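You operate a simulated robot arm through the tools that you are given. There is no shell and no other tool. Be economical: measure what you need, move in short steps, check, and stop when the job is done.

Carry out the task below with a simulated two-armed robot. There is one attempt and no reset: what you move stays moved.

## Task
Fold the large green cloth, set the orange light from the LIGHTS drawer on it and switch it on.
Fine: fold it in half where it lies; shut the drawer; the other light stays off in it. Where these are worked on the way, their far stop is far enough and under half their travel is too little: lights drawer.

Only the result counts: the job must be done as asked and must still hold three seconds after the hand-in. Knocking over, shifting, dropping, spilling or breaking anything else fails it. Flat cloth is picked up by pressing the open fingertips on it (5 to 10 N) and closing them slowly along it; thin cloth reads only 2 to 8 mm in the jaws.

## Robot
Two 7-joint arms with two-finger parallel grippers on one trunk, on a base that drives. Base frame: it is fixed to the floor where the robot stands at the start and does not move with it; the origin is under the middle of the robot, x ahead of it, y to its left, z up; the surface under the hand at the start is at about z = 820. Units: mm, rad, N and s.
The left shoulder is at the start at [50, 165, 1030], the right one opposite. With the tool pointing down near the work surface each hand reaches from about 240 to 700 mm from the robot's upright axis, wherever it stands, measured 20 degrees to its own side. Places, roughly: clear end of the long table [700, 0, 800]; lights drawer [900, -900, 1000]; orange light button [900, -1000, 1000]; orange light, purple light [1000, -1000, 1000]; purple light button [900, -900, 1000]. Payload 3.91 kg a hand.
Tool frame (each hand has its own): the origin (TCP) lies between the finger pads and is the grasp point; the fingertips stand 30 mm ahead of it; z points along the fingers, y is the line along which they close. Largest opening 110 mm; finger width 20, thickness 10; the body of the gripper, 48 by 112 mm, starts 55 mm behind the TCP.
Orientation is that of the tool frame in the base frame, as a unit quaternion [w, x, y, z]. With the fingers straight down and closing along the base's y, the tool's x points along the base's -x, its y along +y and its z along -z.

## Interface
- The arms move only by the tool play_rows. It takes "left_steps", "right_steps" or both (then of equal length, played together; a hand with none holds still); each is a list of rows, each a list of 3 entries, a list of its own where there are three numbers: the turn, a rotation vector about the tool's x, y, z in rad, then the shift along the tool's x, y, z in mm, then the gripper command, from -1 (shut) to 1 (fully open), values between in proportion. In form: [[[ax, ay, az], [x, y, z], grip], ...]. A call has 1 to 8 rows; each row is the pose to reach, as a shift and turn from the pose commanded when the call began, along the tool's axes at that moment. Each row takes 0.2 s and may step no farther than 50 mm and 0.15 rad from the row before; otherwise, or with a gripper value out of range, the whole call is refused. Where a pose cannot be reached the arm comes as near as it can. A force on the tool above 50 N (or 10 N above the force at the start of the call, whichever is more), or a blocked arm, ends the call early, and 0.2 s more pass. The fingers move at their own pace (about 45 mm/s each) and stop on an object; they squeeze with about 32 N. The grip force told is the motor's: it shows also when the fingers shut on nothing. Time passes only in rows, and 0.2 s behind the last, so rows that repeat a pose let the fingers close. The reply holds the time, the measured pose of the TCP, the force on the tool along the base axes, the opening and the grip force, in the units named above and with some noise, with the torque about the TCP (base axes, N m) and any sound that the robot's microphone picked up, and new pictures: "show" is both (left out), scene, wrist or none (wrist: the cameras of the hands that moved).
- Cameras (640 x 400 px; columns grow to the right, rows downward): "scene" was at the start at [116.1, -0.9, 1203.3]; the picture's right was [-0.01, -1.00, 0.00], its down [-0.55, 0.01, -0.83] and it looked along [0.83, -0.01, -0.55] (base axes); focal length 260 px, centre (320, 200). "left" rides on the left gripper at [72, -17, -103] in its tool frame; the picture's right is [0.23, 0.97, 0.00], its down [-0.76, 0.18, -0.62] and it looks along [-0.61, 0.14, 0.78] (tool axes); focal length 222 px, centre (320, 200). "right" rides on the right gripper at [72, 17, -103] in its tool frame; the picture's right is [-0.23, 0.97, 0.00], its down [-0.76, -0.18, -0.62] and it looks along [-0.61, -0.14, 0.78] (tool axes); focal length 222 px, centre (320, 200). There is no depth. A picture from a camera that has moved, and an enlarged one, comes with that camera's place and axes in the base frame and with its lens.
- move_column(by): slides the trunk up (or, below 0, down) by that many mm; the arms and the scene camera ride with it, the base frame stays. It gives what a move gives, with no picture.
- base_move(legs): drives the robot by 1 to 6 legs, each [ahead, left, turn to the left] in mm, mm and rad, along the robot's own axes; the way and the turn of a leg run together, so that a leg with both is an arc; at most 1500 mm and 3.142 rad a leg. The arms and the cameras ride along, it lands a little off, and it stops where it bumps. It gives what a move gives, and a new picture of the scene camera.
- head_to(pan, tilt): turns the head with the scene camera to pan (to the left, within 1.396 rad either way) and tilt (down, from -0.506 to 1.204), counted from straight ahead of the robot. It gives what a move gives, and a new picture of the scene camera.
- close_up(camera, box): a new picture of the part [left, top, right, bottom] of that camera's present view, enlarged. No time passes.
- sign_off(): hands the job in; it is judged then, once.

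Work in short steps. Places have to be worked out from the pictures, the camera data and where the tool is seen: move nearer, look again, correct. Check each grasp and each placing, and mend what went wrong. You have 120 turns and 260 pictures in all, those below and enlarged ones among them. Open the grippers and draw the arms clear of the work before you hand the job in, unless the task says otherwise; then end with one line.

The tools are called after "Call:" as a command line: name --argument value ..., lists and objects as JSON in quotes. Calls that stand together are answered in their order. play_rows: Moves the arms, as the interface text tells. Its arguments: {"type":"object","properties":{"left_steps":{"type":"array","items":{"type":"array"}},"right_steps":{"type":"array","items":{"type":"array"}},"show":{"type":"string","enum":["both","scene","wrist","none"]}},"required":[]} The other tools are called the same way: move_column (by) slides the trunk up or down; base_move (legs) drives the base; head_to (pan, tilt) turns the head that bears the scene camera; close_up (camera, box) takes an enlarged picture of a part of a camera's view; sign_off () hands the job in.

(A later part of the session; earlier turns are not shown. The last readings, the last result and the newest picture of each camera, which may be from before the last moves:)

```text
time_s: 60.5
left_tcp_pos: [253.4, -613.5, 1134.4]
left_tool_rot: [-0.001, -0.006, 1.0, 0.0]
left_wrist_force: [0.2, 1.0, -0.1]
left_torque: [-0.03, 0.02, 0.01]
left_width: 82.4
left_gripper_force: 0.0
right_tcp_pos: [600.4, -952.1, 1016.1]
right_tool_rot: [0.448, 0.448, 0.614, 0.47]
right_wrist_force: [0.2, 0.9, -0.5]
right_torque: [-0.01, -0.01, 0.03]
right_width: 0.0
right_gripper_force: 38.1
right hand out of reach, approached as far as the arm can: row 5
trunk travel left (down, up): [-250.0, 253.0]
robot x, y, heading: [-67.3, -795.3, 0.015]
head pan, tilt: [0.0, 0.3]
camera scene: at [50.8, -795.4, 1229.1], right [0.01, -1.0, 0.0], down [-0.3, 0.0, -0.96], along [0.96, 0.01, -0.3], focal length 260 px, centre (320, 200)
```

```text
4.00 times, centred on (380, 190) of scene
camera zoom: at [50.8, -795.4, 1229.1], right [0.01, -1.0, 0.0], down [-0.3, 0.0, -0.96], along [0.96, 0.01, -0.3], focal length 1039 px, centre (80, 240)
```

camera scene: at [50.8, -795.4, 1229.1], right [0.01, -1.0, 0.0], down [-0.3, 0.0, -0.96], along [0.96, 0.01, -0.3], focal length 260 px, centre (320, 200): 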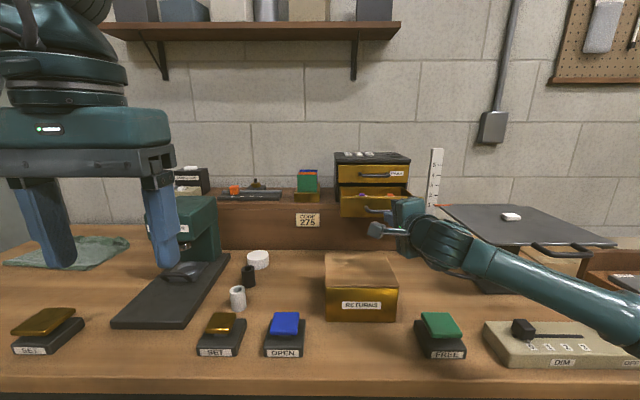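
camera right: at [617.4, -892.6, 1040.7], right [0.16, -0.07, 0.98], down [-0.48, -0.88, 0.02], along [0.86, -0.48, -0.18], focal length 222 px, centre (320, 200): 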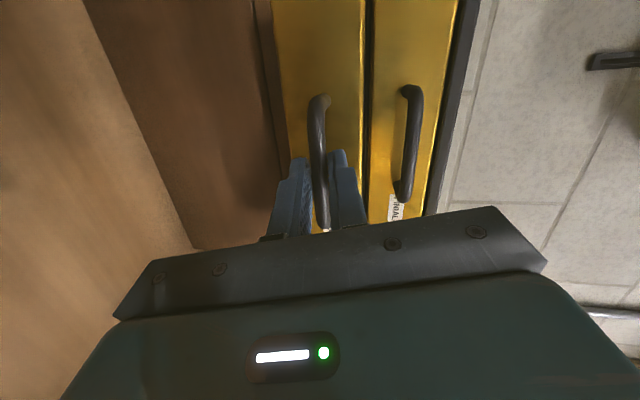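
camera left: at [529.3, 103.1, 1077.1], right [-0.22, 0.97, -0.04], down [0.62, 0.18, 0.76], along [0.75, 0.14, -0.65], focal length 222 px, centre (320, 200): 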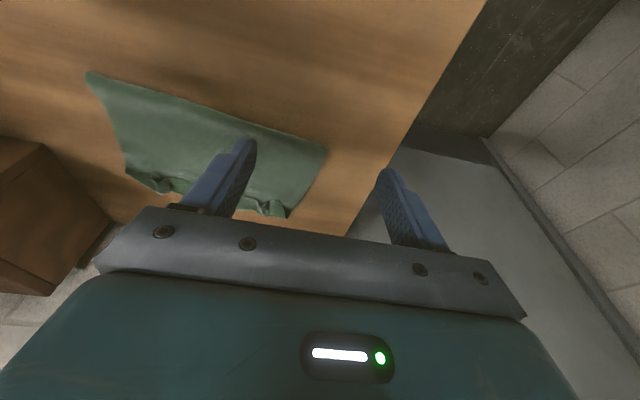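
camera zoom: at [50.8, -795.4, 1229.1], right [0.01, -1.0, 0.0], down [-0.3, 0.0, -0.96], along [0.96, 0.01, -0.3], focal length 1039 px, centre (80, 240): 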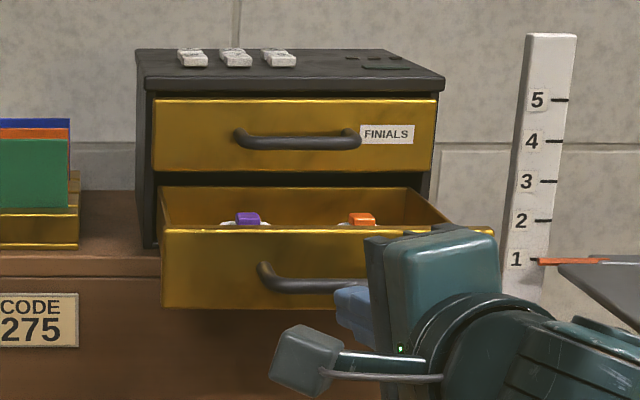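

Drawer is fully open: purple light left, orange right. I back the base 70 mm, then turn the right hand back to pointing down, rising.

Call:
base_move --legs '[[-70, 0, 0]]'

Call:
play_rows --right_steps '[[[0.083, 0.08, -0.08], [-1, 14, -2], -0.5], [[0.167, 0.16, -0.16], [-2, 28, -4], 0], [[0.25, 0.24, -0.24], [-4, 42, -6], 0.5], [[0.334, 0.318, -0.318], [-5, 56, -8], 0.5], [[0.417, 0.398, -0.398], [-6, 70, -10], 0.5], [[0.5, 0.477, -0.477], [-8, 84, -12], 0.5], [[0.584, 0.556, -0.556], [-9, 98, -14], 0.5]]' --show "none"

Call:
play_rows --right_steps '[[[0.083, 0.08, -0.08], [0, 0, 0], 0.5], [[0.167, 0.16, -0.16], [0, 0, 0], 0.5], [[0.25, 0.24, -0.24], [0, 0, 0], 0.5], [[0.334, 0.318, -0.318], [0, 0, 0], 0.5], [[0.417, 0.398, -0.398], [0, 0, 0], 0.5], [[0.5, 0.477, -0.477], [0, 0, 0], 0.5]]' --show "both"

```text
time_s: 61.5
left_tcp_pos: [184.7, -613.5, 1134.4]
left_tool_rot: [0.0, -0.006, 1.0, 0.0]
left_wrist_force: [0.4, 0.2, -0.4]
left_torque: [-0.06, -0.04, -0.02]
left_width: 82.3
left_gripper_force: 0.1
right_tcp_pos: [532.1, -952.8, 1018.4]
right_tool_rot: [0.449, 0.449, 0.613, 0.471]
right_wrist_force: [0.0, 0.8, -0.9]
right_torque: [-0.03, 0.04, 0.0]
right_width: 0.0
right_gripper_force: 37.6
trunk travel left (down, up): [-250.0, 253.0]
robot x, y, heading: [-141.6, -800.3, 0.013]
head pan, tilt: [0.0, 0.3]
camera scene: at [-19.3, -796.0, 1229.4], right [0.01, -1.0, 0.0], down [-0.29, 0.0, -0.96], along [0.96, 0.01, -0.29], focal length 260 px, centre (320, 200)
```

scene: 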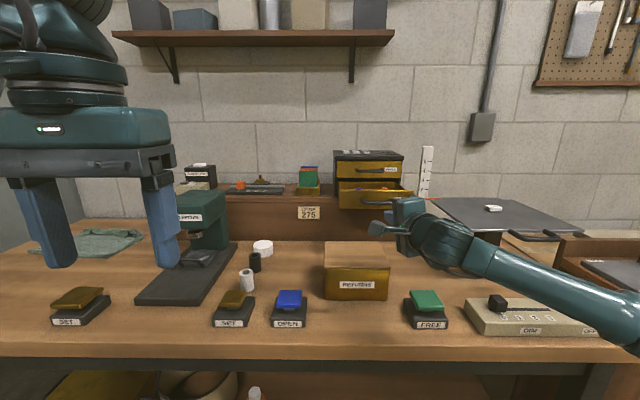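

```text
time_s: 63.1
left_tcp_pos: [184.1, -613.0, 1133.1]
left_tool_rot: [0.0, -0.007, 1.0, -0.001]
left_wrist_force: [0.0, 0.8, -0.6]
left_torque: [0.03, 0.0, -0.01]
left_width: 82.6
left_gripper_force: 0.1
right_tcp_pos: [533.1, -949.2, 1116.2]
right_tool_rot: [0.232, 0.232, 0.913, 0.243]
right_wrist_force: [0.1, 0.2, -1.5]
right_torque: [-0.02, -0.01, 0.04]
right_width: 82.6
right_gripper_force: 0.0
trunk travel left (down, up): [-250.0, 253.0]
robot x, y, heading: [-136.9, -799.0, 0.013]
head pan, tilt: [0.0, 0.3]
```

```text
time_s: 64.5
left_tcp_pos: [183.7, -613.2, 1134.1]
left_tool_rot: [0.001, -0.006, 1.0, -0.001]
left_wrist_force: [-0.6, 0.3, 0.0]
left_torque: [-0.05, -0.02, -0.03]
left_width: 82.4
left_gripper_force: 0.0
right_tcp_pos: [461.7, -924.0, 1121.8]
right_tool_rot: [0.039, 0.017, 0.999, 0.029]
right_wrist_force: [-0.4, 0.5, -0.4]
right_torque: [-0.02, -0.03, 0.0]
right_width: 82.6
right_gripper_force: 0.1
right hand out of reach, approached as far as the arm can: row 3, 4, 5, 6
trunk travel left (down, up): [-250.0, 253.0]
robot x, y, heading: [-137.8, -802.2, 0.014]
head pan, tilt: [0.0, 0.3]
camera scene: at [-19.9, -795.3, 1229.4], right [0.01, -1.0, 0.0], down [-0.29, 0.0, -0.96], along [0.96, 0.01, -0.29], focal length 260 px, centre (320, 200)
camera right: at [381.9, -909.5, 1221.3], right [0.26, 0.96, 0.07], down [0.7, -0.24, 0.67], along [0.66, -0.12, -0.74], focal length 222 px, centre (320, 200)
```

scene: 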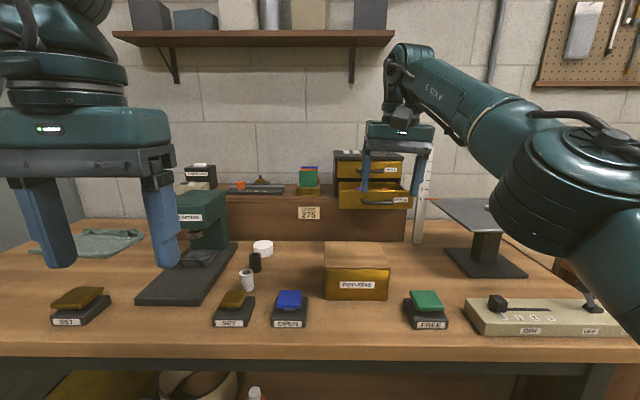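
right: 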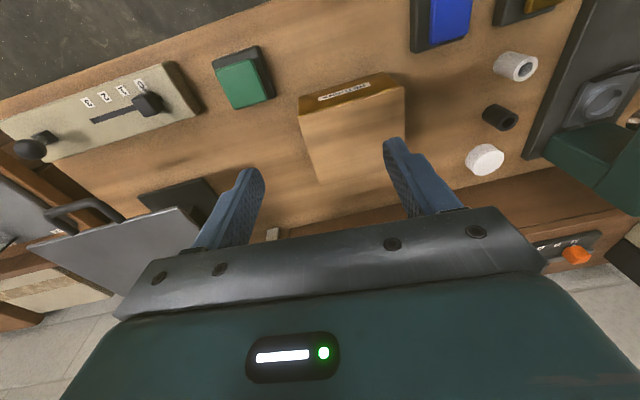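

Tool is down again. I raise the trunk 180 mm for reach and drive forward to about x=100.

Call:
move_column --by 180

Call:
base_move --legs '[[230, 0, 0]]'

Call:
head_to --pan -0.25 --tilt 0.6

```text
time_s: 66.5
left_tcp_pos: [184.8, -613.6, 1314.5]
left_tool_rot: [0.0, -0.006, 1.0, 0.0]
left_wrist_force: [0.2, 0.0, 0.9]
left_torque: [-0.01, -0.02, -0.02]
left_width: 82.8
left_gripper_force: 0.0
right_tcp_pos: [464.1, -922.7, 1300.7]
right_tool_rot: [0.038, 0.018, 0.999, 0.03]
right_wrist_force: [0.0, 0.0, 0.3]
right_torque: [0.01, -0.01, 0.0]
right_width: 82.2
right_gripper_force: 0.1
trunk travel left (down, up): [-430.0, 73.0]
robot x, y, heading: [-136.7, -794.8, 0.016]
head pan, tilt: [0.0, 0.3]
```

```text
time_s: 68.2
left_tcp_pos: [415.6, -610.7, 1312.7]
left_tool_rot: [0.0, -0.006, 1.0, 0.0]
left_wrist_force: [0.1, 0.2, -0.1]
left_torque: [-0.02, 0.03, 0.01]
left_width: 82.8
left_gripper_force: 0.1
right_tcp_pos: [693.4, -922.1, 1300.4]
right_tool_rot: [0.038, 0.018, 0.999, 0.03]
right_wrist_force: [-0.3, 0.0, 0.1]
right_torque: [-0.01, 0.02, 0.02]
right_width: 82.3
right_gripper_force: 0.1
trunk travel left (down, up): [-430.0, 73.0]
robot x, y, heading: [91.0, -797.5, 0.014]
head pan, tilt: [0.0, 0.3]
camera scene: at [212.2, -793.5, 1409.2], right [0.01, -1.0, 0.0], down [-0.3, 0.0, -0.96], along [0.96, 0.01, -0.3], focal length 260 px, centre (320, 200)
```

scene: 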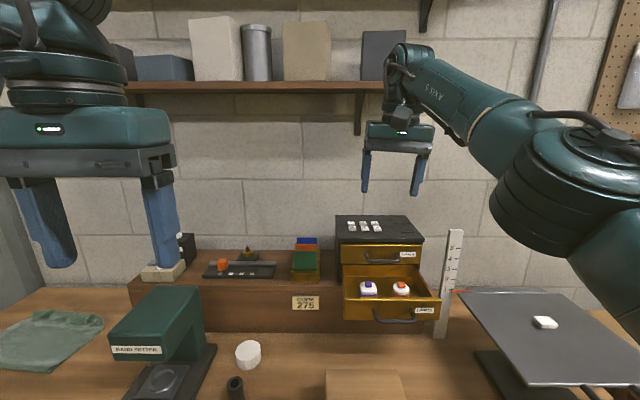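

```text
time_s: 69.0
left_tcp_pos: [415.6, -612.0, 1314.2]
left_tool_rot: [-0.001, -0.006, 1.0, 0.0]
left_wrist_force: [0.1, -0.1, 0.2]
left_torque: [0.04, 0.0, -0.01]
left_width: 82.8
left_gripper_force: 0.2
right_tcp_pos: [692.8, -922.4, 1300.1]
right_tool_rot: [0.038, 0.019, 0.999, 0.029]
right_wrist_force: [-0.1, -1.2, 0.2]
right_torque: [-0.02, -0.01, -0.01]
right_width: 82.7
right_gripper_force: 0.0
trunk travel left (down, up): [-430.0, 73.0]
robot x, y, heading: [92.9, -796.6, 0.008]
head pan, tilt: [-0.25, 0.6]
camera scene: at [204.0, -815.4, 1381.9], right [-0.24, -0.97, 0.0], down [-0.55, 0.13, -0.83], along [0.8, -0.19, -0.56], focal length 260 px, centre (320, 200)
```

scene: 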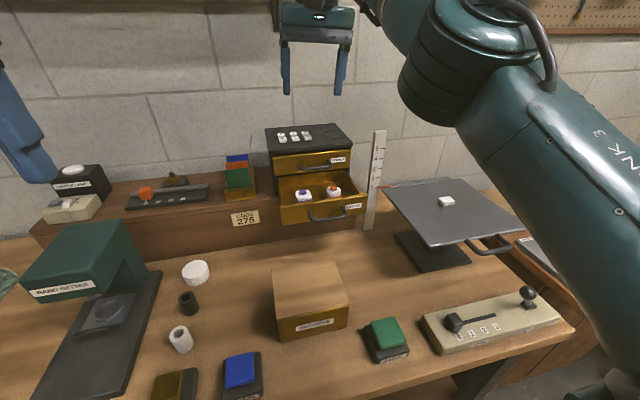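

Call:
close_up --camera "scene" --box '[250, 110, 410, 240]'

Call:
close_up --camera "scene" --box '[270, 165, 370, 227]'

```text
3.08 times, centred on (330, 175) of scene
camera zoom: at [204.0, -815.4, 1381.9], right [-0.24, -0.97, 0.0], down [-0.55, 0.13, -0.83], along [0.8, -0.19, -0.56], focal length 799 px, centre (289, 277)
```

zoom: 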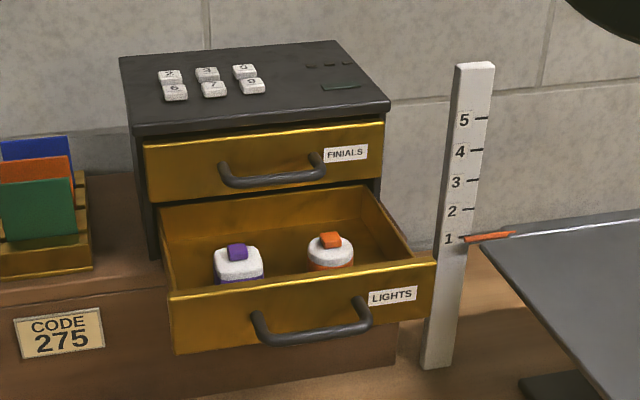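

```text
6.40 times, centred on (320, 196) of scene
camera zoom: at [204.0, -815.4, 1381.9], right [-0.24, -0.97, 0.0], down [-0.55, 0.13, -0.83], along [0.8, -0.19, -0.56], focal length 1662 px, centre (320, 226)
```

zoom: 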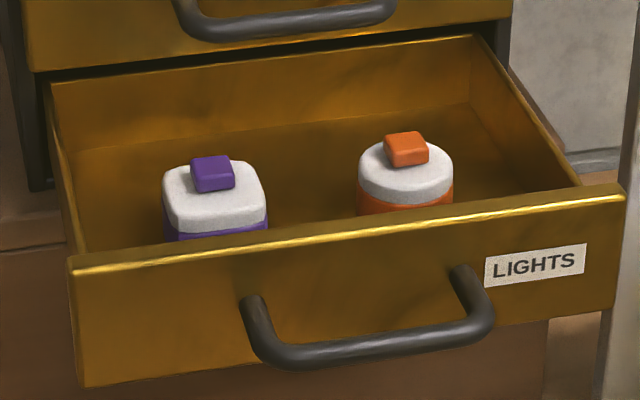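

The orange light is a round puck (~40 mm) at about (742,-979), top ≈1030; purple at y≈-898. I bring the right hand above it, straight down, 70 mm open.

Call:
play_rows --right_steps '[[[0.02, 0, -0.01], [-8, -13, 34], 0.27], [[0.04, 0, -0.02], [-15, -26, 68], 0.27], [[0.057, 0, -0.03], [-23, -39, 102], 0.27], [[0.057, 0, -0.038], [-31, -52, 136], 0.27], [[0.057, 0, -0.038], [-38, -65, 170], 0.27], [[0.057, 0, -0.038], [-38, -65, 170], 0.27]]' --show "both"

```text
time_s: 70.5
left_tcp_pos: [415.2, -611.6, 1313.8]
left_tool_rot: [0.0, -0.006, 1.0, 0.0]
left_wrist_force: [0.6, 0.0, 0.5]
left_torque: [0.0, -0.03, 0.0]
left_width: 82.2
left_gripper_force: 0.1
right_tcp_pos: [741.1, -978.5, 1130.9]
right_tool_rot: [0.038, 0.0, 0.999, 0.0]
right_wrist_force: [-0.2, -0.9, -0.5]
right_torque: [-0.02, -0.01, 0.03]
right_width: 70.0
right_gripper_force: 0.1
trunk travel left (down, up): [-430.0, 73.0]
robot x, y, heading: [92.5, -794.9, 0.012]
head pan, tilt: [-0.25, 0.6]
camera scene: at [203.8, -815.3, 1381.8], right [-0.24, -0.97, 0.0], down [-0.55, 0.13, -0.83], along [0.8, -0.2, -0.56], focal length 260 px, centre (320, 200)
camera right: at [661.8, -961.9, 1229.8], right [0.23, 0.97, 0.02], down [0.71, -0.18, 0.68], along [0.67, -0.14, -0.73], focal length 222 px, centre (320, 200)
```

scene: 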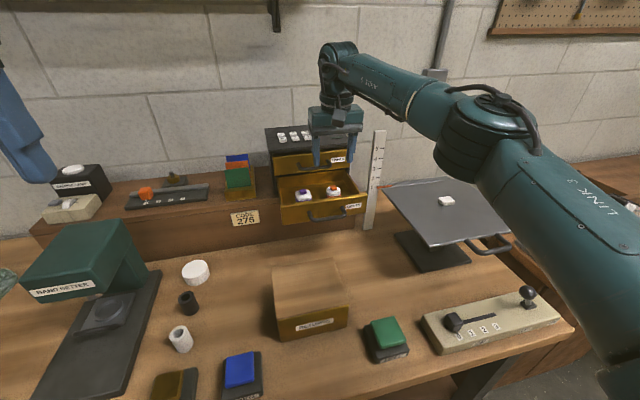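
right: 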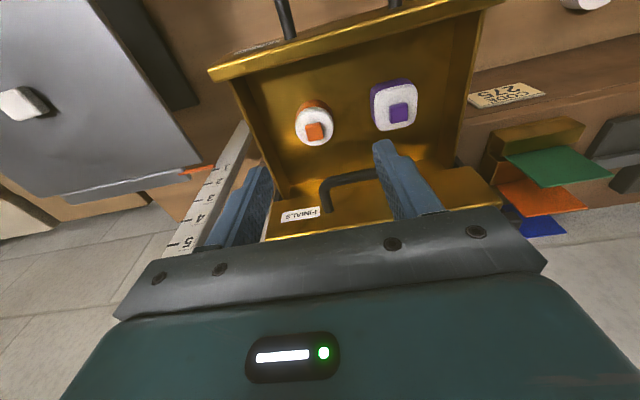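

Refined: orange light centre ≈ (754,-983), top ≈1025. I descend with a slight forward tilt (0.3) to keep clear of the upper handle, stopping with tips ~15 mm above the drawer floor.

Call:
play_rows --right_steps '[[[0, -0.06, 0], [0, -2, 25], 0.27], [[0, -0.12, 0], [0, -4.5, 50], 0.27], [[0, -0.18, 0], [0, -4.5, 70], 0.27], [[0, -0.22, 0], [0, -4.5, 86], 0.27], [[0, -0.22, 0], [0, -4.5, 86], 0.27]]' --show "both"

Call:
close_up --camera "right" --box '[200, 40, 440, 190]'

```text
time_s: 71.7
left_tcp_pos: [414.5, -611.3, 1315.2]
left_tool_rot: [0.001, -0.006, 1.0, 0.001]
left_wrist_force: [-0.9, -0.5, 0.0]
left_torque: [0.01, 0.02, 0.01]
left_width: 82.5
left_gripper_force: 0.0
right_tcp_pos: [746.9, -983.6, 1044.9]
right_tool_rot: [0.148, 0.001, 0.989, 0.0]
right_wrist_force: [-0.4, -0.5, -0.4]
right_torque: [0.0, 0.0, 0.01]
right_width: 69.9
right_gripper_force: 0.1
trunk travel left (down, up): [-430.0, 73.0]
robot x, y, heading: [91.3, -791.5, 0.008]
head pan, tilt: [-0.25, 0.6]
camera scene: at [204.0, -815.4, 1381.8], right [-0.24, -0.97, 0.0], down [-0.55, 0.13, -0.83], along [0.8, -0.2, -0.56], focal length 260 px, centre (320, 200)
camera right: at [649.1, -966.1, 1123.2], right [0.22, 0.97, 0.07], down [0.55, -0.18, 0.82], along [0.81, -0.14, -0.57], focal length 222 px, centre (320, 200)
```

scene: 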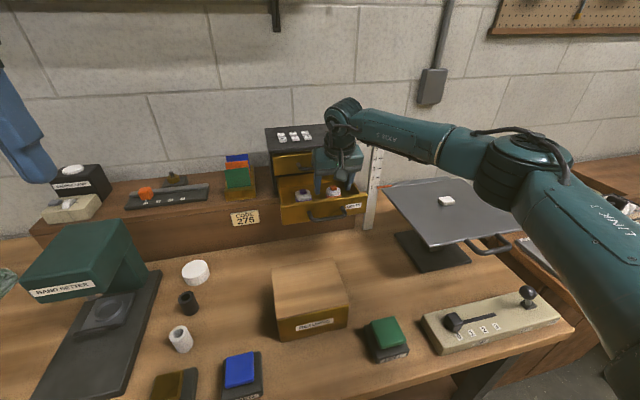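
right: 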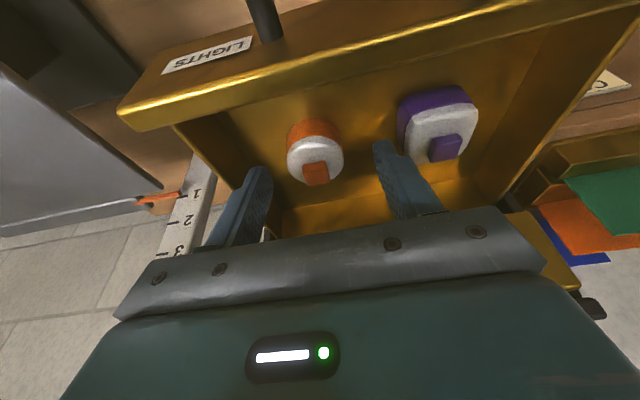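

```text
2.67 times, centred on (320, 115) of right
camera zoom: at [649.1, -966.1, 1123.2], right [0.22, 0.97, 0.07], down [0.55, -0.18, 0.82], along [0.81, -0.14, -0.57], focal length 592 px, centre (320, 427)
```

zoom: 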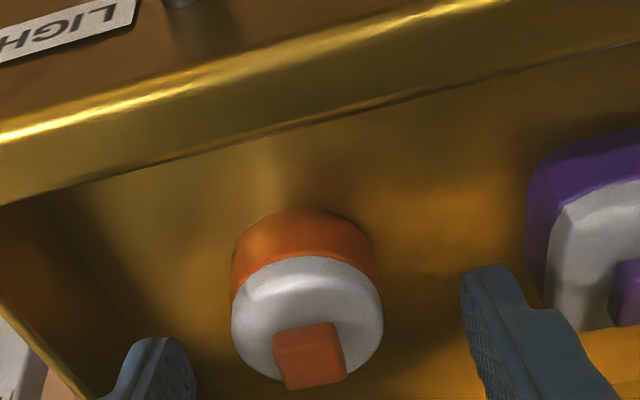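

Light centred between the fingers. Lower 20 mm in steps.

Call:
play_rows --right_steps '[[[0, 0, 0], [2, 0, 7], 0.27], [[0, 0, 0], [4, 0, 13], 0.27], [[0, 0, 0], [5.9, 0, 19], 0.27], [[0, 0, 0], [5.9, 0, 19], 0.27]]' --show "none"

Call:
close_up --camera "right" --box '[200, 40, 440, 190]'

```text
time_s: 72.7
left_tcp_pos: [415.3, -612.1, 1314.0]
left_tool_rot: [0.0, -0.006, 1.0, 0.0]
left_wrist_force: [0.3, 0.5, 0.2]
left_torque: [-0.02, 0.0, 0.01]
left_width: 82.3
left_gripper_force: 0.1
right_tcp_pos: [748.1, -981.6, 1025.6]
right_tool_rot: [0.148, 0.0, 0.989, 0.001]
right_wrist_force: [0.9, -0.3, 0.4]
right_torque: [-0.01, 0.02, -0.02]
right_width: 70.1
right_gripper_force: 0.1
trunk travel left (down, up): [-430.0, 73.0]
robot x, y, heading: [91.8, -794.5, 0.008]
head pan, tilt: [-0.25, 0.6]
```

```text
2.67 times, centred on (320, 115) of right
camera zoom: at [648.8, -965.8, 1103.7], right [0.22, 0.97, 0.07], down [0.55, -0.18, 0.82], along [0.81, -0.14, -0.57], focal length 592 px, centre (320, 427)
```

zoom: 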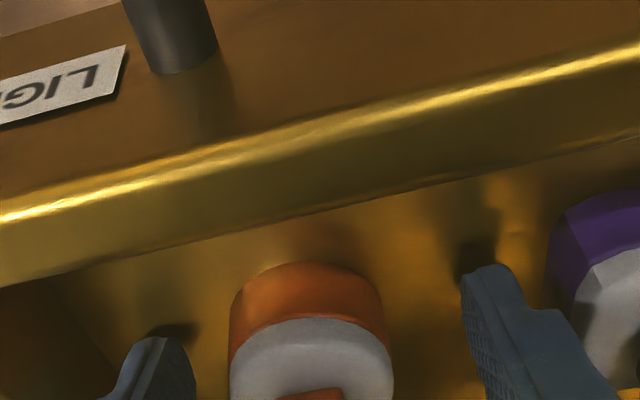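

Fingertips flank the puck just above the drawer floor. Close.

Call:
play_rows --right_steps '[[[0, 0, 0], [0, 0, 0], 0.0], [[0, 0, 0], [0, 0, 0], -0.3], [[0, 0, 0], [0, 0, 0], -0.6], [[0, 0, 0], [0, 0, 0], -0.6], [[0, 0, 0], [0, 0, 0], -0.6]]' --show "wrist"

```text
time_s: 73.8
left_tcp_pos: [415.0, -611.4, 1314.7]
left_tool_rot: [0.0, -0.006, 1.0, -0.001]
left_wrist_force: [-0.4, 0.3, 0.4]
left_torque: [0.03, -0.01, 0.0]
left_width: 82.5
left_gripper_force: 0.0
right_tcp_pos: [748.0, -982.3, 1025.2]
right_tool_rot: [0.148, 0.0, 0.989, 0.0]
right_wrist_force: [0.3, -0.6, -1.3]
right_torque: [0.03, 0.0, -0.01]
right_width: 37.9
right_gripper_force: 32.6
trunk travel left (down, up): [-430.0, 73.0]
robot x, y, heading: [89.7, -798.0, 0.011]
head pan, tilt: [-0.25, 0.6]
camera right: at [648.9, -965.9, 1103.8], right [0.22, 0.97, 0.07], down [0.55, -0.18, 0.82], along [0.81, -0.14, -0.57], focal length 222 px, centre (320, 200)
```

right: 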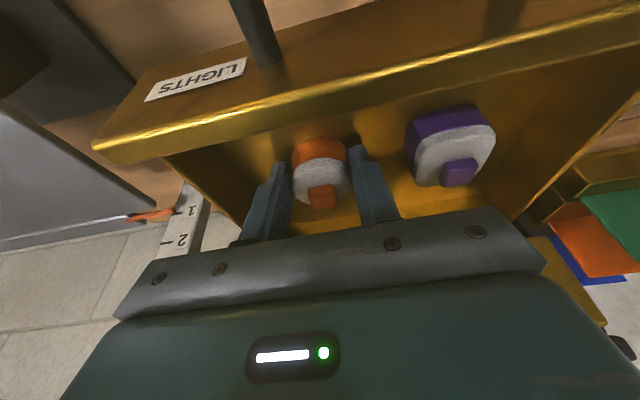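

Held at 37.9 mm. Lift up, drawing slightly back from the upper handle.

Call:
play_rows --right_steps '[[[0, 0, 0], [6.7, 0, -12.5], -0.8], [[0, 0, 0], [9.3, 0, -44.7], -0.8], [[0, 0, 0], [-1, 0, -88.6], -0.8], [[0, 0, 0], [-14.2, 0, -131.6], -0.8]]' --show "both"

```text
time_s: 74.8
left_tcp_pos: [415.9, -611.6, 1314.1]
left_tool_rot: [0.0, -0.006, 1.0, 0.0]
left_wrist_force: [-0.3, 0.1, 0.0]
left_torque: [0.0, -0.01, -0.03]
left_width: 82.3
left_gripper_force: 0.0
right_tcp_pos: [723.7, -982.4, 1154.4]
right_tool_rot: [0.148, 0.0, 0.989, 0.0]
right_wrist_force: [0.3, 0.1, -0.9]
right_torque: [0.01, 0.02, -0.01]
right_width: 37.7
right_gripper_force: 32.1
trunk travel left (down, up): [-430.0, 73.0]
robot x, y, heading: [85.5, -796.8, 0.005]
head pan, tilt: [-0.25, 0.6]
camera scene: at [203.7, -815.2, 1381.8], right [-0.24, -0.97, 0.0], down [-0.55, 0.13, -0.83], along [0.8, -0.2, -0.56], focal length 260 px, centre (320, 200)
camera right: at [624.1, -965.4, 1233.0], right [0.22, 0.97, 0.07], down [0.55, -0.18, 0.82], along [0.81, -0.14, -0.57], focal length 222 px, centre (320, 200)
```

scene: 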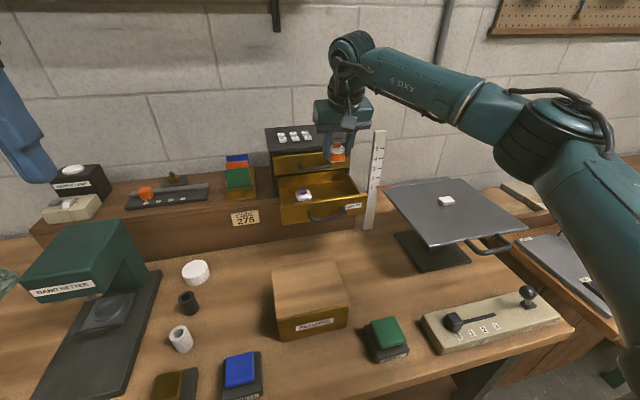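
right: 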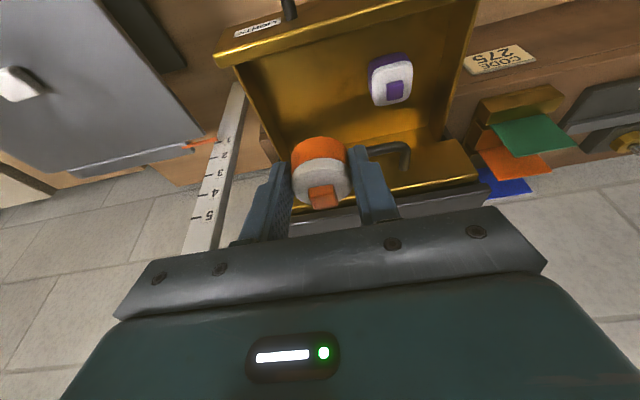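

Light in hand. Now I'll shut the drawer with the left hand: back off and shift right so the left hand lines up with the handle.

Call:
base_move --legs '[[-300, 0, 0], [0, -185, 0]]'

Call:
play_rows --left_steps '[[[0, -0.05, 0], [-22, -18, 35], -1], [[0, -0.1, 0], [-44, -37, 70], -1], [[0, -0.15, 0], [-66, -55, 105], -1], [[0, -0.2, 0], [-88, -74, 140], -1], [[0, -0.25, 0], [-110, -92, 175], -1], [[0, -0.3, 0], [-132, -111, 210], -1], [[0, -0.35, 0], [-154, -130, 245], -1], [[0, -0.4, 0], [-176, -148, 280], -1]]' --right_steps '[[[0, 0, 0], [10, -5, 0], -0.8], [[0, 0, 0], [20, -10, 0], -0.8], [[0, 0, 0], [30, -15, 0], -0.8], [[0, 0, 0], [40, -20, 0], -0.8], [[0, 0, 0], [50, -25, 0], -0.8], [[0, 0, 0], [60, -30, 0], -0.8], [[0, 0, 0], [70, -35, 0], -0.8], [[0, 0, 0], [80, -40, 0], -0.8]]' --show "both"

```text
time_s: 78.8
left_tcp_pos: [113.4, -799.4, 1313.1]
left_tool_rot: [-0.001, -0.008, 1.0, -0.001]
left_wrist_force: [-0.5, -0.9, -1.3]
left_torque: [-0.05, -0.01, 0.03]
left_width: 82.3
left_gripper_force: 0.1
right_tcp_pos: [423.4, -1168.0, 1154.0]
right_tool_rot: [0.148, -0.002, 0.989, 0.001]
right_wrist_force: [-0.5, -0.1, -0.9]
right_torque: [0.0, 0.01, -0.01]
right_width: 37.9
right_gripper_force: 32.2
trunk travel left (down, up): [-430.0, 73.0]
robot x, y, heading: [-206.1, -987.2, 0.016]
head pan, tilt: [-0.25, 0.6]
camera scene: at [-97.2, -1004.3, 1381.8], right [-0.23, -0.97, 0.0], down [-0.55, 0.13, -0.83], along [0.8, -0.19, -0.57], focal length 260 px, centre (320, 200)
```

scene: 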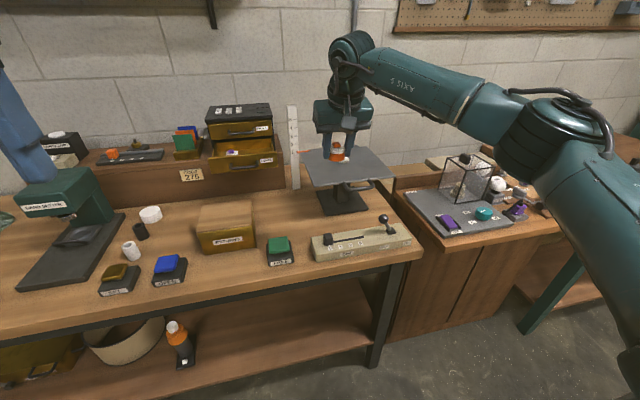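

```text
time_s: 80.6
left_tcp_pos: [290.9, -945.0, 1031.0]
left_tool_rot: [0.199, -0.007, 0.98, 0.001]
left_wrist_force: [-0.3, 0.1, 0.1]
left_torque: [0.0, -0.04, 0.02]
left_width: 0.0
left_gripper_force: 32.1
right_tcp_pos: [346.6, -1209.6, 1130.8]
right_tool_rot: [0.147, -0.001, 0.989, 0.001]
right_wrist_force: [0.2, 0.6, -0.1]
right_torque: [0.01, 0.01, 0.01]
right_width: 38.0
right_gripper_force: 31.9
trunk travel left (down, up): [-430.0, 73.0]
robot x, y, heading: [-206.5, -988.1, 0.01]
head pan, tilt: [-0.25, 0.6]
camera scene: at [-96.9, -1004.5, 1381.8], right [-0.23, -0.97, 0.0], down [-0.55, 0.13, -0.82], along [0.8, -0.19, -0.57], focal length 260 px, centre (320, 200)
camera right: at [247.3, -1194.0, 1208.8], right [0.22, 0.97, 0.07], down [0.55, -0.18, 0.82], along [0.81, -0.14, -0.57], focal length 222 px, centre (320, 200)
camera left: at [182.9, -963.2, 1098.2], right [-0.22, 0.97, -0.09], down [0.46, 0.18, 0.87], along [0.86, 0.15, -0.48], focal length 222 px, centre (320, 200)
```

scene: 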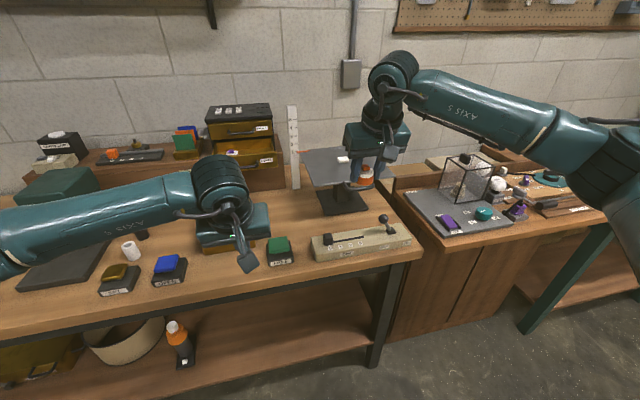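
right: 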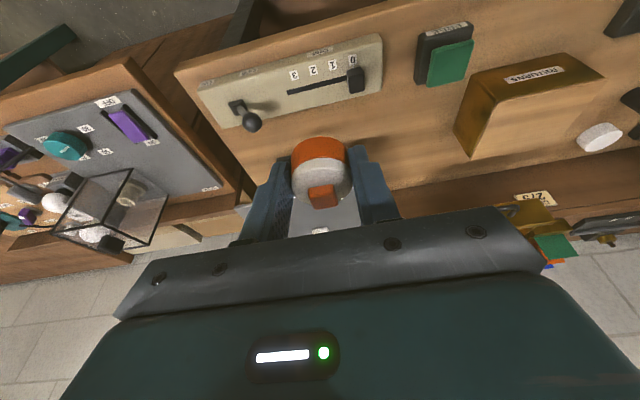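
left: 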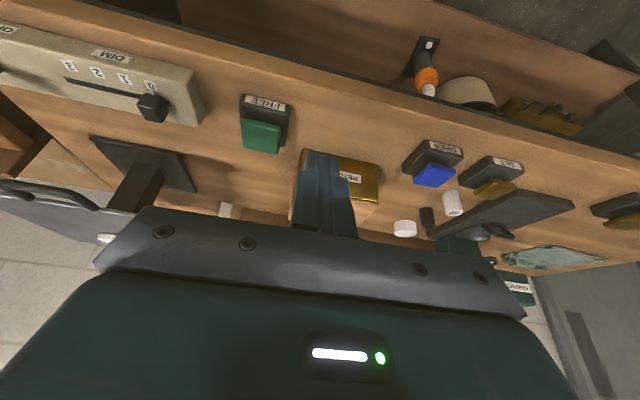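

Left hand is lined up at the bar's height and y. I extend it 140 mm forward, then drive toward the drawer.

Call:
play_rows --left_steps '[[[0, 0, 0], [-32, 0, 13.6], -1], [[0, 0, 0], [-64, 0, 27], -1], [[0, 0, 0], [-96, 0, 41], -1], [[0, 0, 0], [-129, 0, 54.5], -1]]' --show "none"

Call:
base_move --legs '[[140, 0, 0]]'

```text
time_s: 81.6
left_tcp_pos: [432.5, -945.1, 1032.8]
left_tool_rot: [0.199, -0.006, 0.98, 0.001]
left_wrist_force: [0.4, -0.4, 0.3]
left_torque: [0.0, -0.02, 0.02]
left_width: 0.2
left_gripper_force: 32.2
right_tcp_pos: [346.5, -1210.9, 1129.8]
right_tool_rot: [0.148, -0.001, 0.989, 0.001]
right_wrist_force: [-0.3, 0.3, -0.4]
right_torque: [-0.03, -0.02, -0.02]
right_width: 38.2
right_gripper_force: 32.3
trunk travel left (down, up): [-430.0, 73.0]
robot x, y, heading: [-209.9, -983.0, 0.018]
head pan, tilt: [-0.25, 0.6]
```

```text
time_s: 82.9
left_tcp_pos: [575.3, -943.1, 1031.9]
left_tool_rot: [0.198, -0.008, 0.98, 0.002]
left_wrist_force: [0.2, -0.3, -0.4]
left_torque: [-0.01, 0.02, 0.03]
left_width: 0.0
left_gripper_force: 31.9
right_tcp_pos: [489.7, -1208.0, 1131.4]
right_tool_rot: [0.146, -0.001, 0.989, 0.001]
right_wrist_force: [-0.2, 0.0, -0.9]
right_torque: [0.02, 0.04, 0.04]
right_width: 37.9
right_gripper_force: 31.8
trunk travel left (down, up): [-430.0, 73.0]
robot x, y, heading: [-64.8, -983.1, 0.008]
head pan, tilt: [-0.25, 0.6]
camera scene: at [46.1, -1002.2, 1381.7], right [-0.23, -0.97, 0.0], down [-0.55, 0.13, -0.82], along [0.8, -0.19, -0.57], focal length 260 px, centre (320, 200)
```

scene: 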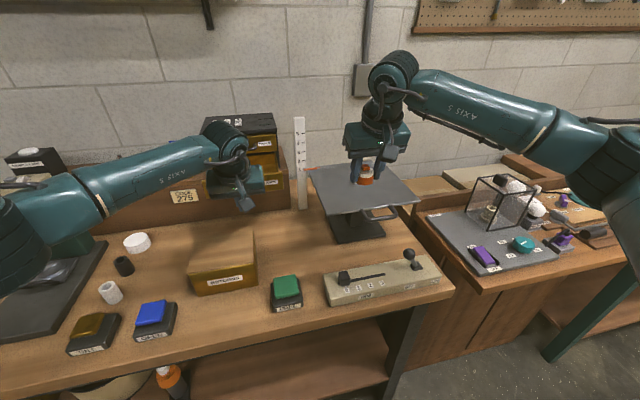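

Before going on I check clearance of the left elbow from the band setter.

Call:
head_to --pan 0.45 --tilt 0.6

```text
time_s: 84.0
left_tcp_pos: [574.5, -942.0, 1034.1]
left_tool_rot: [0.199, -0.007, 0.98, 0.001]
left_wrist_force: [-0.2, 0.3, -0.7]
left_torque: [0.01, 0.01, 0.02]
left_width: 0.0
left_gripper_force: 32.3
right_tcp_pos: [489.4, -1209.4, 1131.7]
right_tool_rot: [0.148, -0.002, 0.989, 0.001]
right_wrist_force: [-0.4, -0.4, -1.4]
right_torque: [0.02, 0.01, -0.01]
right_width: 37.6
right_gripper_force: 32.1
trunk travel left (down, up): [-430.0, 73.0]
robot x, y, heading: [-71.3, -981.7, 0.007]
head pan, tilt: [0.45, 0.6]
camera scene: at [38.3, -942.1, 1381.8], right [0.45, -0.9, 0.0], down [-0.51, -0.25, -0.83], along [0.74, 0.37, -0.56], focal length 260 px, centre (320, 200)
```

scene: 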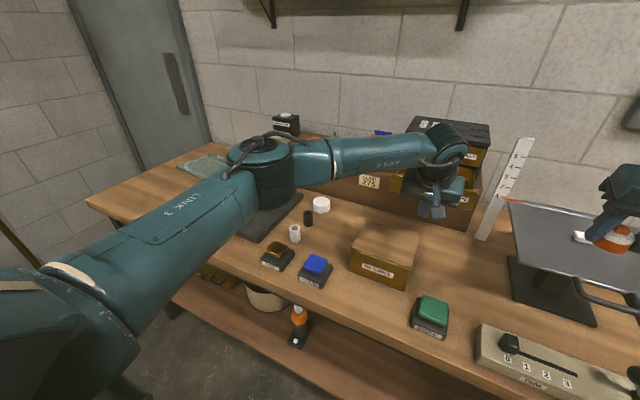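

Elbow stays ~10 cm clear of the band setter. Drive 110 mm forward, pushing the drawer.

Call:
base_move --legs '[[110, 0, 0]]'

Call:
close_up --camera "scene" --box '[340, 90, 580, 240]'

```text
time_s: 85.2
left_tcp_pos: [685.1, -943.0, 1032.4]
left_tool_rot: [0.198, -0.006, 0.98, 0.001]
left_wrist_force: [0.5, -0.6, -0.4]
left_torque: [0.01, 0.0, 0.01]
left_width: 0.0
left_gripper_force: 31.6
right_tcp_pos: [599.2, -1207.3, 1129.6]
right_tool_rot: [0.147, 0.0, 0.989, 0.0]
right_wrist_force: [0.4, -0.2, 0.0]
right_torque: [-0.01, 0.01, 0.01]
right_width: 38.2
right_gripper_force: 31.9
trunk travel left (down, up): [-430.0, 73.0]
robot x, y, heading: [44.8, -979.9, 0.012]
head pan, tilt: [0.45, 0.6]
camera scene: at [148.8, -940.8, 1381.7], right [0.45, -0.9, 0.0], down [-0.51, -0.25, -0.82], along [0.74, 0.37, -0.57], focal length 260 px, centre (320, 200)
```

scene: 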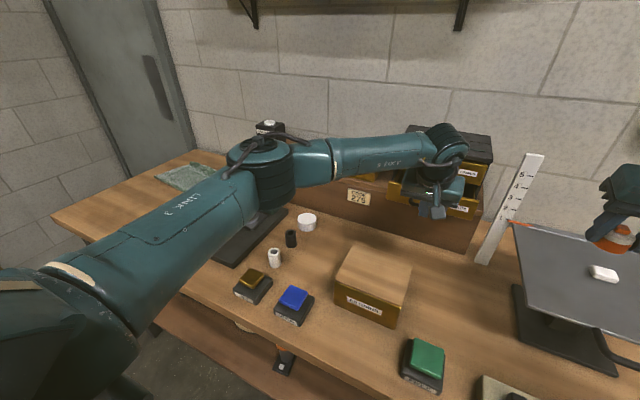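

```text
2.67 times, centred on (460, 165) of scene
camera zoom: at [148.8, -940.8, 1381.7], right [0.45, -0.9, 0.0], down [-0.51, -0.25, -0.82], along [0.74, 0.37, -0.57], focal length 693 px, centre (-53, 293)
```

zoom: 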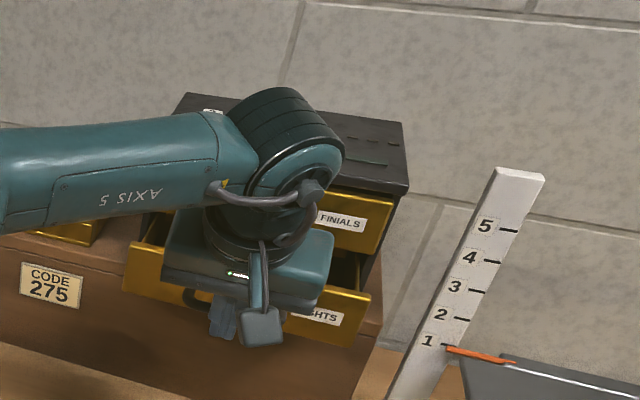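

Call:
close_up --camera "left" --box '[160, 0, 480, 240]'

```text
1.67 times, centred on (320, 120) of left
camera zoom: at [575.9, -960.0, 1099.5], right [-0.22, 0.97, -0.09], down [0.46, 0.18, 0.87], along [0.86, 0.15, -0.48], focal length 370 px, centre (320, 333)
```

zoom: 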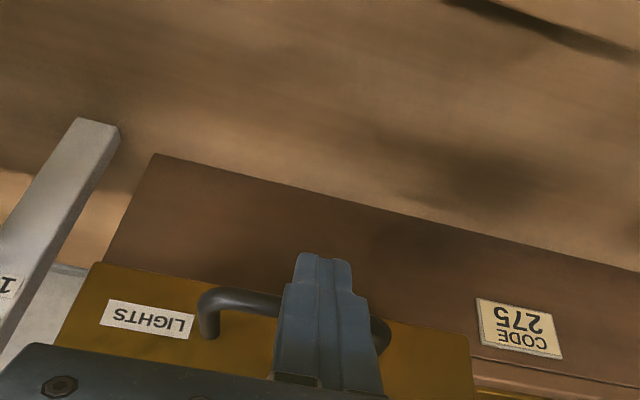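

The fingers push the bar squarely. Base 45 mm more, then arm in small steps until the drawer stops.

Call:
base_move --legs '[[45, 0, 0]]'

Call:
play_rows --left_steps '[[[0, 0, 0], [-6, 0, 2.4], -1], [[0, 0, 0], [-12, 0, 5], -1], [[0, 0, 0], [-18, 0, 7.6], -1], [[0, 0, 0], [-24, 0, 10], -1], [[0, 0, 0], [-30, 0, 12.6], -1], [[0, 0, 0], [-36, 0, 15], -1], [[0, 0, 0], [-42, 0, 17.6], -1], [[0, 0, 0], [-48, 0, 20], -1]]' --show "scene"

```text
time_s: 86.1
left_tcp_pos: [730.6, -942.0, 1032.5]
left_tool_rot: [0.199, -0.006, 0.98, 0.001]
left_wrist_force: [-1.2, 0.3, -0.4]
left_torque: [0.04, -0.01, 0.01]
left_width: 0.1
left_gripper_force: 31.8
right_tcp_pos: [645.2, -1206.9, 1129.3]
right_tool_rot: [0.147, 0.0, 0.989, 0.0]
right_wrist_force: [0.5, -0.1, -0.4]
right_torque: [0.02, 0.04, -0.02]
right_width: 37.7
right_gripper_force: 31.7
trunk travel left (down, up): [-430.0, 73.0]
robot x, y, heading: [86.7, -981.5, 0.014]
head pan, tilt: [0.45, 0.6]
camera scene: at [194.5, -940.3, 1381.6], right [0.45, -0.9, 0.0], down [-0.51, -0.25, -0.82], along [0.74, 0.37, -0.57], focal length 260 px, centre (320, 200)
```

scene: 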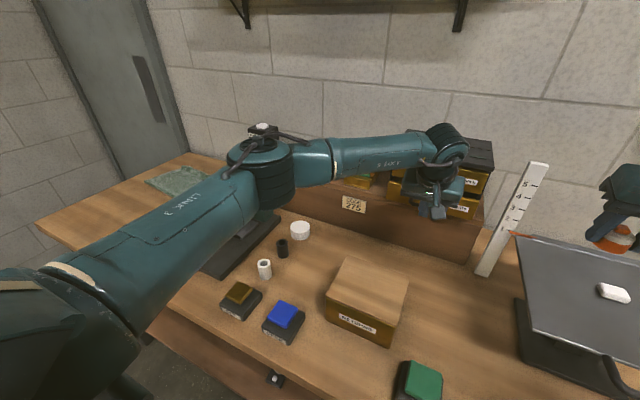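

```text
time_s: 87.6
left_tcp_pos: [762.5, -943.8, 1029.8]
left_tool_rot: [0.185, -0.004, 0.983, 0.003]
left_wrist_force: [-16.7, 1.7, 1.2]
left_torque: [0.06, 0.23, -0.01]
left_width: 0.0
left_gripper_force: 32.1
right_tcp_pos: [640.8, -1208.1, 1130.6]
right_tool_rot: [0.148, -0.001, 0.989, -0.001]
right_wrist_force: [-0.3, -0.3, -0.4]
right_torque: [0.03, -0.02, -0.03]
right_width: 37.8
right_gripper_force: 32.2
trunk travel left (down, up): [-430.0, 73.0]
robot x, y, heading: [86.2, -978.9, 0.009]
head pan, tilt: [0.45, 0.6]
stopped in row 7 (left hand): the force on the tool passed its limit at 55 N (the readings are from after the stop); the commanded pose is now the measured one
camera scene: at [190.8, -940.2, 1382.0], right [0.45, -0.89, 0.0], down [-0.5, -0.25, -0.83], along [0.74, 0.37, -0.56], focal length 260 px, centre (320, 200)
```

scene: 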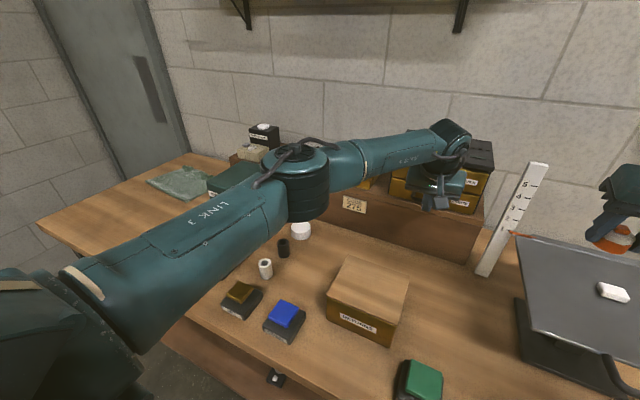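

The drawer hit its stop exactly at the expected place (force 55 N). I retract the left hand back and up and check.

Call:
play_rows --left_steps '[[[0, 0, 0], [37, 0, -15], -1], [[0, 0, 0], [74, 0, -30], -1], [[0, 0, 0], [112, 0, -45], -1], [[0, 0, 0], [130, 20, -90], -1], [[0, 0, 0], [130, 60, -110], -1], [[0, 0, 0], [130, 100, -130], -1]]' --show "none"

Call:
head_to --pan 0.0 --tilt 0.5

```text
refused: row 4 steps farther than a row can; nothing moved
```

```text
time_s: 88.5
left_tcp_pos: [762.1, -944.1, 1028.5]
left_tool_rot: [0.185, -0.004, 0.983, 0.002]
left_wrist_force: [-23.0, -1.8, -8.1]
left_torque: [-0.19, 0.46, -0.14]
left_width: 0.0
left_gripper_force: 31.9
right_tcp_pos: [640.9, -1207.2, 1132.0]
right_tool_rot: [0.149, 0.0, 0.989, 0.0]
right_wrist_force: [-0.7, 0.3, -0.9]
right_torque: [-0.02, -0.02, 0.02]
right_width: 37.9
right_gripper_force: 32.1
trunk travel left (down, up): [-430.0, 73.0]
robot x, y, heading: [86.9, -979.6, 0.014]
head pan, tilt: [0.0, 0.499]
camera scene: at [202.0, -978.6, 1391.0], right [0.01, -1.0, 0.0], down [-0.48, -0.01, -0.88], along [0.88, 0.01, -0.48], focal length 260 px, centre (320, 200)
```

scene: 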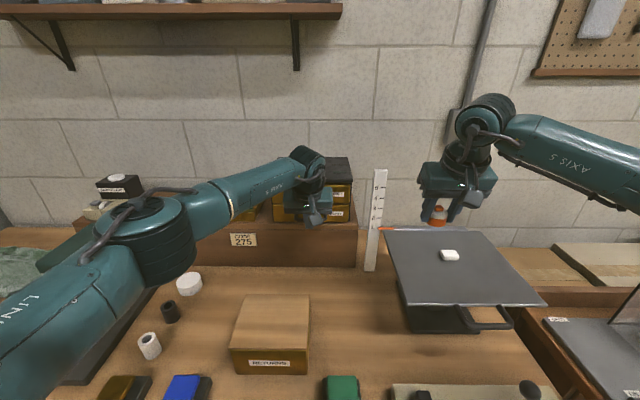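

One row was too long; again with smaller steps.

Call:
play_rows --left_steps '[[[0, 0, 0], [37, 0, -15], -1], [[0, 0, 0], [74, 0, -30], -1], [[0, 0, 0], [112, 0, -45], -1], [[0, 0, 0], [120, 15, -85], -1], [[0, 0, 0], [125, 35, -120], -1], [[0, 0, 0], [130, 60, -150], -1]]' --show "none"

Call:
close_up --camera "scene" --box '[200, 100, 440, 250]'

```text
time_s: 89.9
left_tcp_pos: [587.9, -884.0, 1121.0]
left_tool_rot: [0.188, -0.004, 0.982, 0.002]
left_wrist_force: [-0.1, -0.3, 0.4]
left_torque: [0.03, 0.01, 0.01]
left_width: 0.0
left_gripper_force: 32.3
right_tcp_pos: [642.5, -1205.3, 1130.8]
right_tool_rot: [0.148, 0.0, 0.989, 0.0]
right_wrist_force: [0.3, 0.4, -0.7]
right_torque: [0.01, -0.03, 0.01]
right_width: 37.8
right_gripper_force: 32.6
trunk travel left (down, up): [-430.0, 73.0]
robot x, y, heading: [89.1, -978.9, 0.012]
head pan, tilt: [0.0, 0.499]
```

```text
2.67 times, centred on (320, 175) of scene
camera zoom: at [203.7, -977.8, 1390.9], right [0.01, -1.0, 0.0], down [-0.48, -0.01, -0.88], along [0.88, 0.01, -0.48], focal length 693 px, centre (320, 267)
```

zoom: 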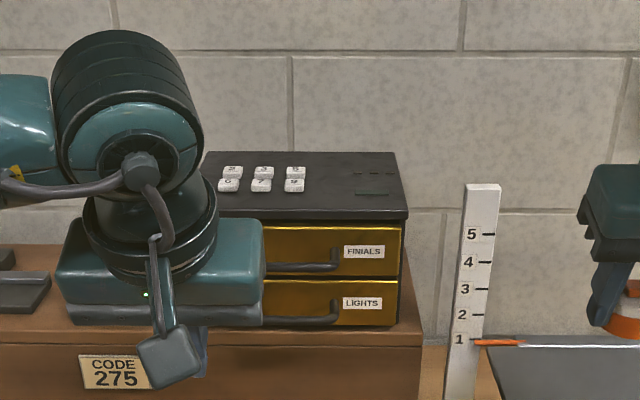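

Both drawers are flush: shut. Now back away and drive left to the cloth, lowering the trunk once clear of the table.

Call:
base_move --legs '[[-450, 0, -0.012], [0, 1070, 0]]'

Call:
move_column --by -180

```text
time_s: 102.1
left_tcp_pos: [129.4, 205.6, 1120.0]
left_tool_rot: [0.187, -0.004, 0.982, 0.003]
left_wrist_force: [0.0, -0.3, -0.4]
left_torque: [-0.02, -0.01, -0.02]
left_width: 0.1
left_gripper_force: 32.1
right_tcp_pos: [182.6, -115.8, 1131.2]
right_tool_rot: [0.147, 0.001, 0.989, 0.0]
right_wrist_force: [0.1, 0.0, -0.9]
right_torque: [0.04, -0.02, 0.01]
right_width: 37.8
right_gripper_force: 31.8
trunk travel left (down, up): [-430.0, 73.0]
robot x, y, heading: [-370.0, 109.5, 0.01]
head pan, tilt: [0.0, 0.499]
camera scene: at [-255.9, 111.3, 1390.9], right [0.01, -1.0, 0.0], down [-0.48, -0.01, -0.88], along [0.88, 0.01, -0.48], focal length 260 px, centre (320, 200)
```

scene: 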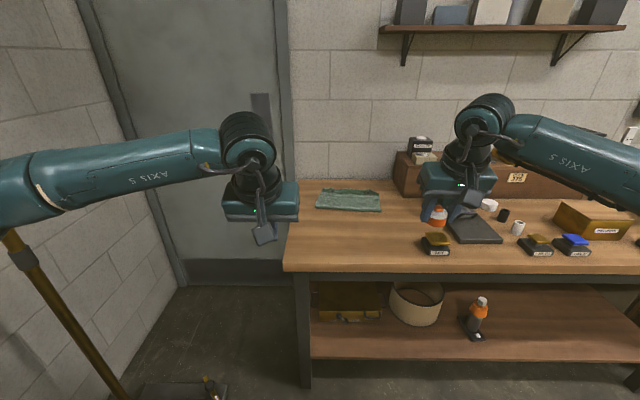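

```text
time_s: 104.1
left_tcp_pos: [129.2, 205.9, 940.1]
left_tool_rot: [0.188, -0.005, 0.982, 0.003]
left_wrist_force: [-0.6, 0.9, 0.5]
left_torque: [-0.03, 0.01, -0.01]
left_width: 0.0
left_gripper_force: 31.9
right_tcp_pos: [182.3, -117.1, 951.0]
right_tool_rot: [0.148, -0.001, 0.989, 0.0]
right_wrist_force: [-0.3, -0.2, -0.1]
right_torque: [0.01, 0.03, 0.0]
right_width: 38.3
right_gripper_force: 31.9
trunk travel left (down, up): [-250.0, 253.0]
robot x, y, heading: [-373.6, 108.4, 0.015]
head pan, tilt: [0.0, 0.499]
```

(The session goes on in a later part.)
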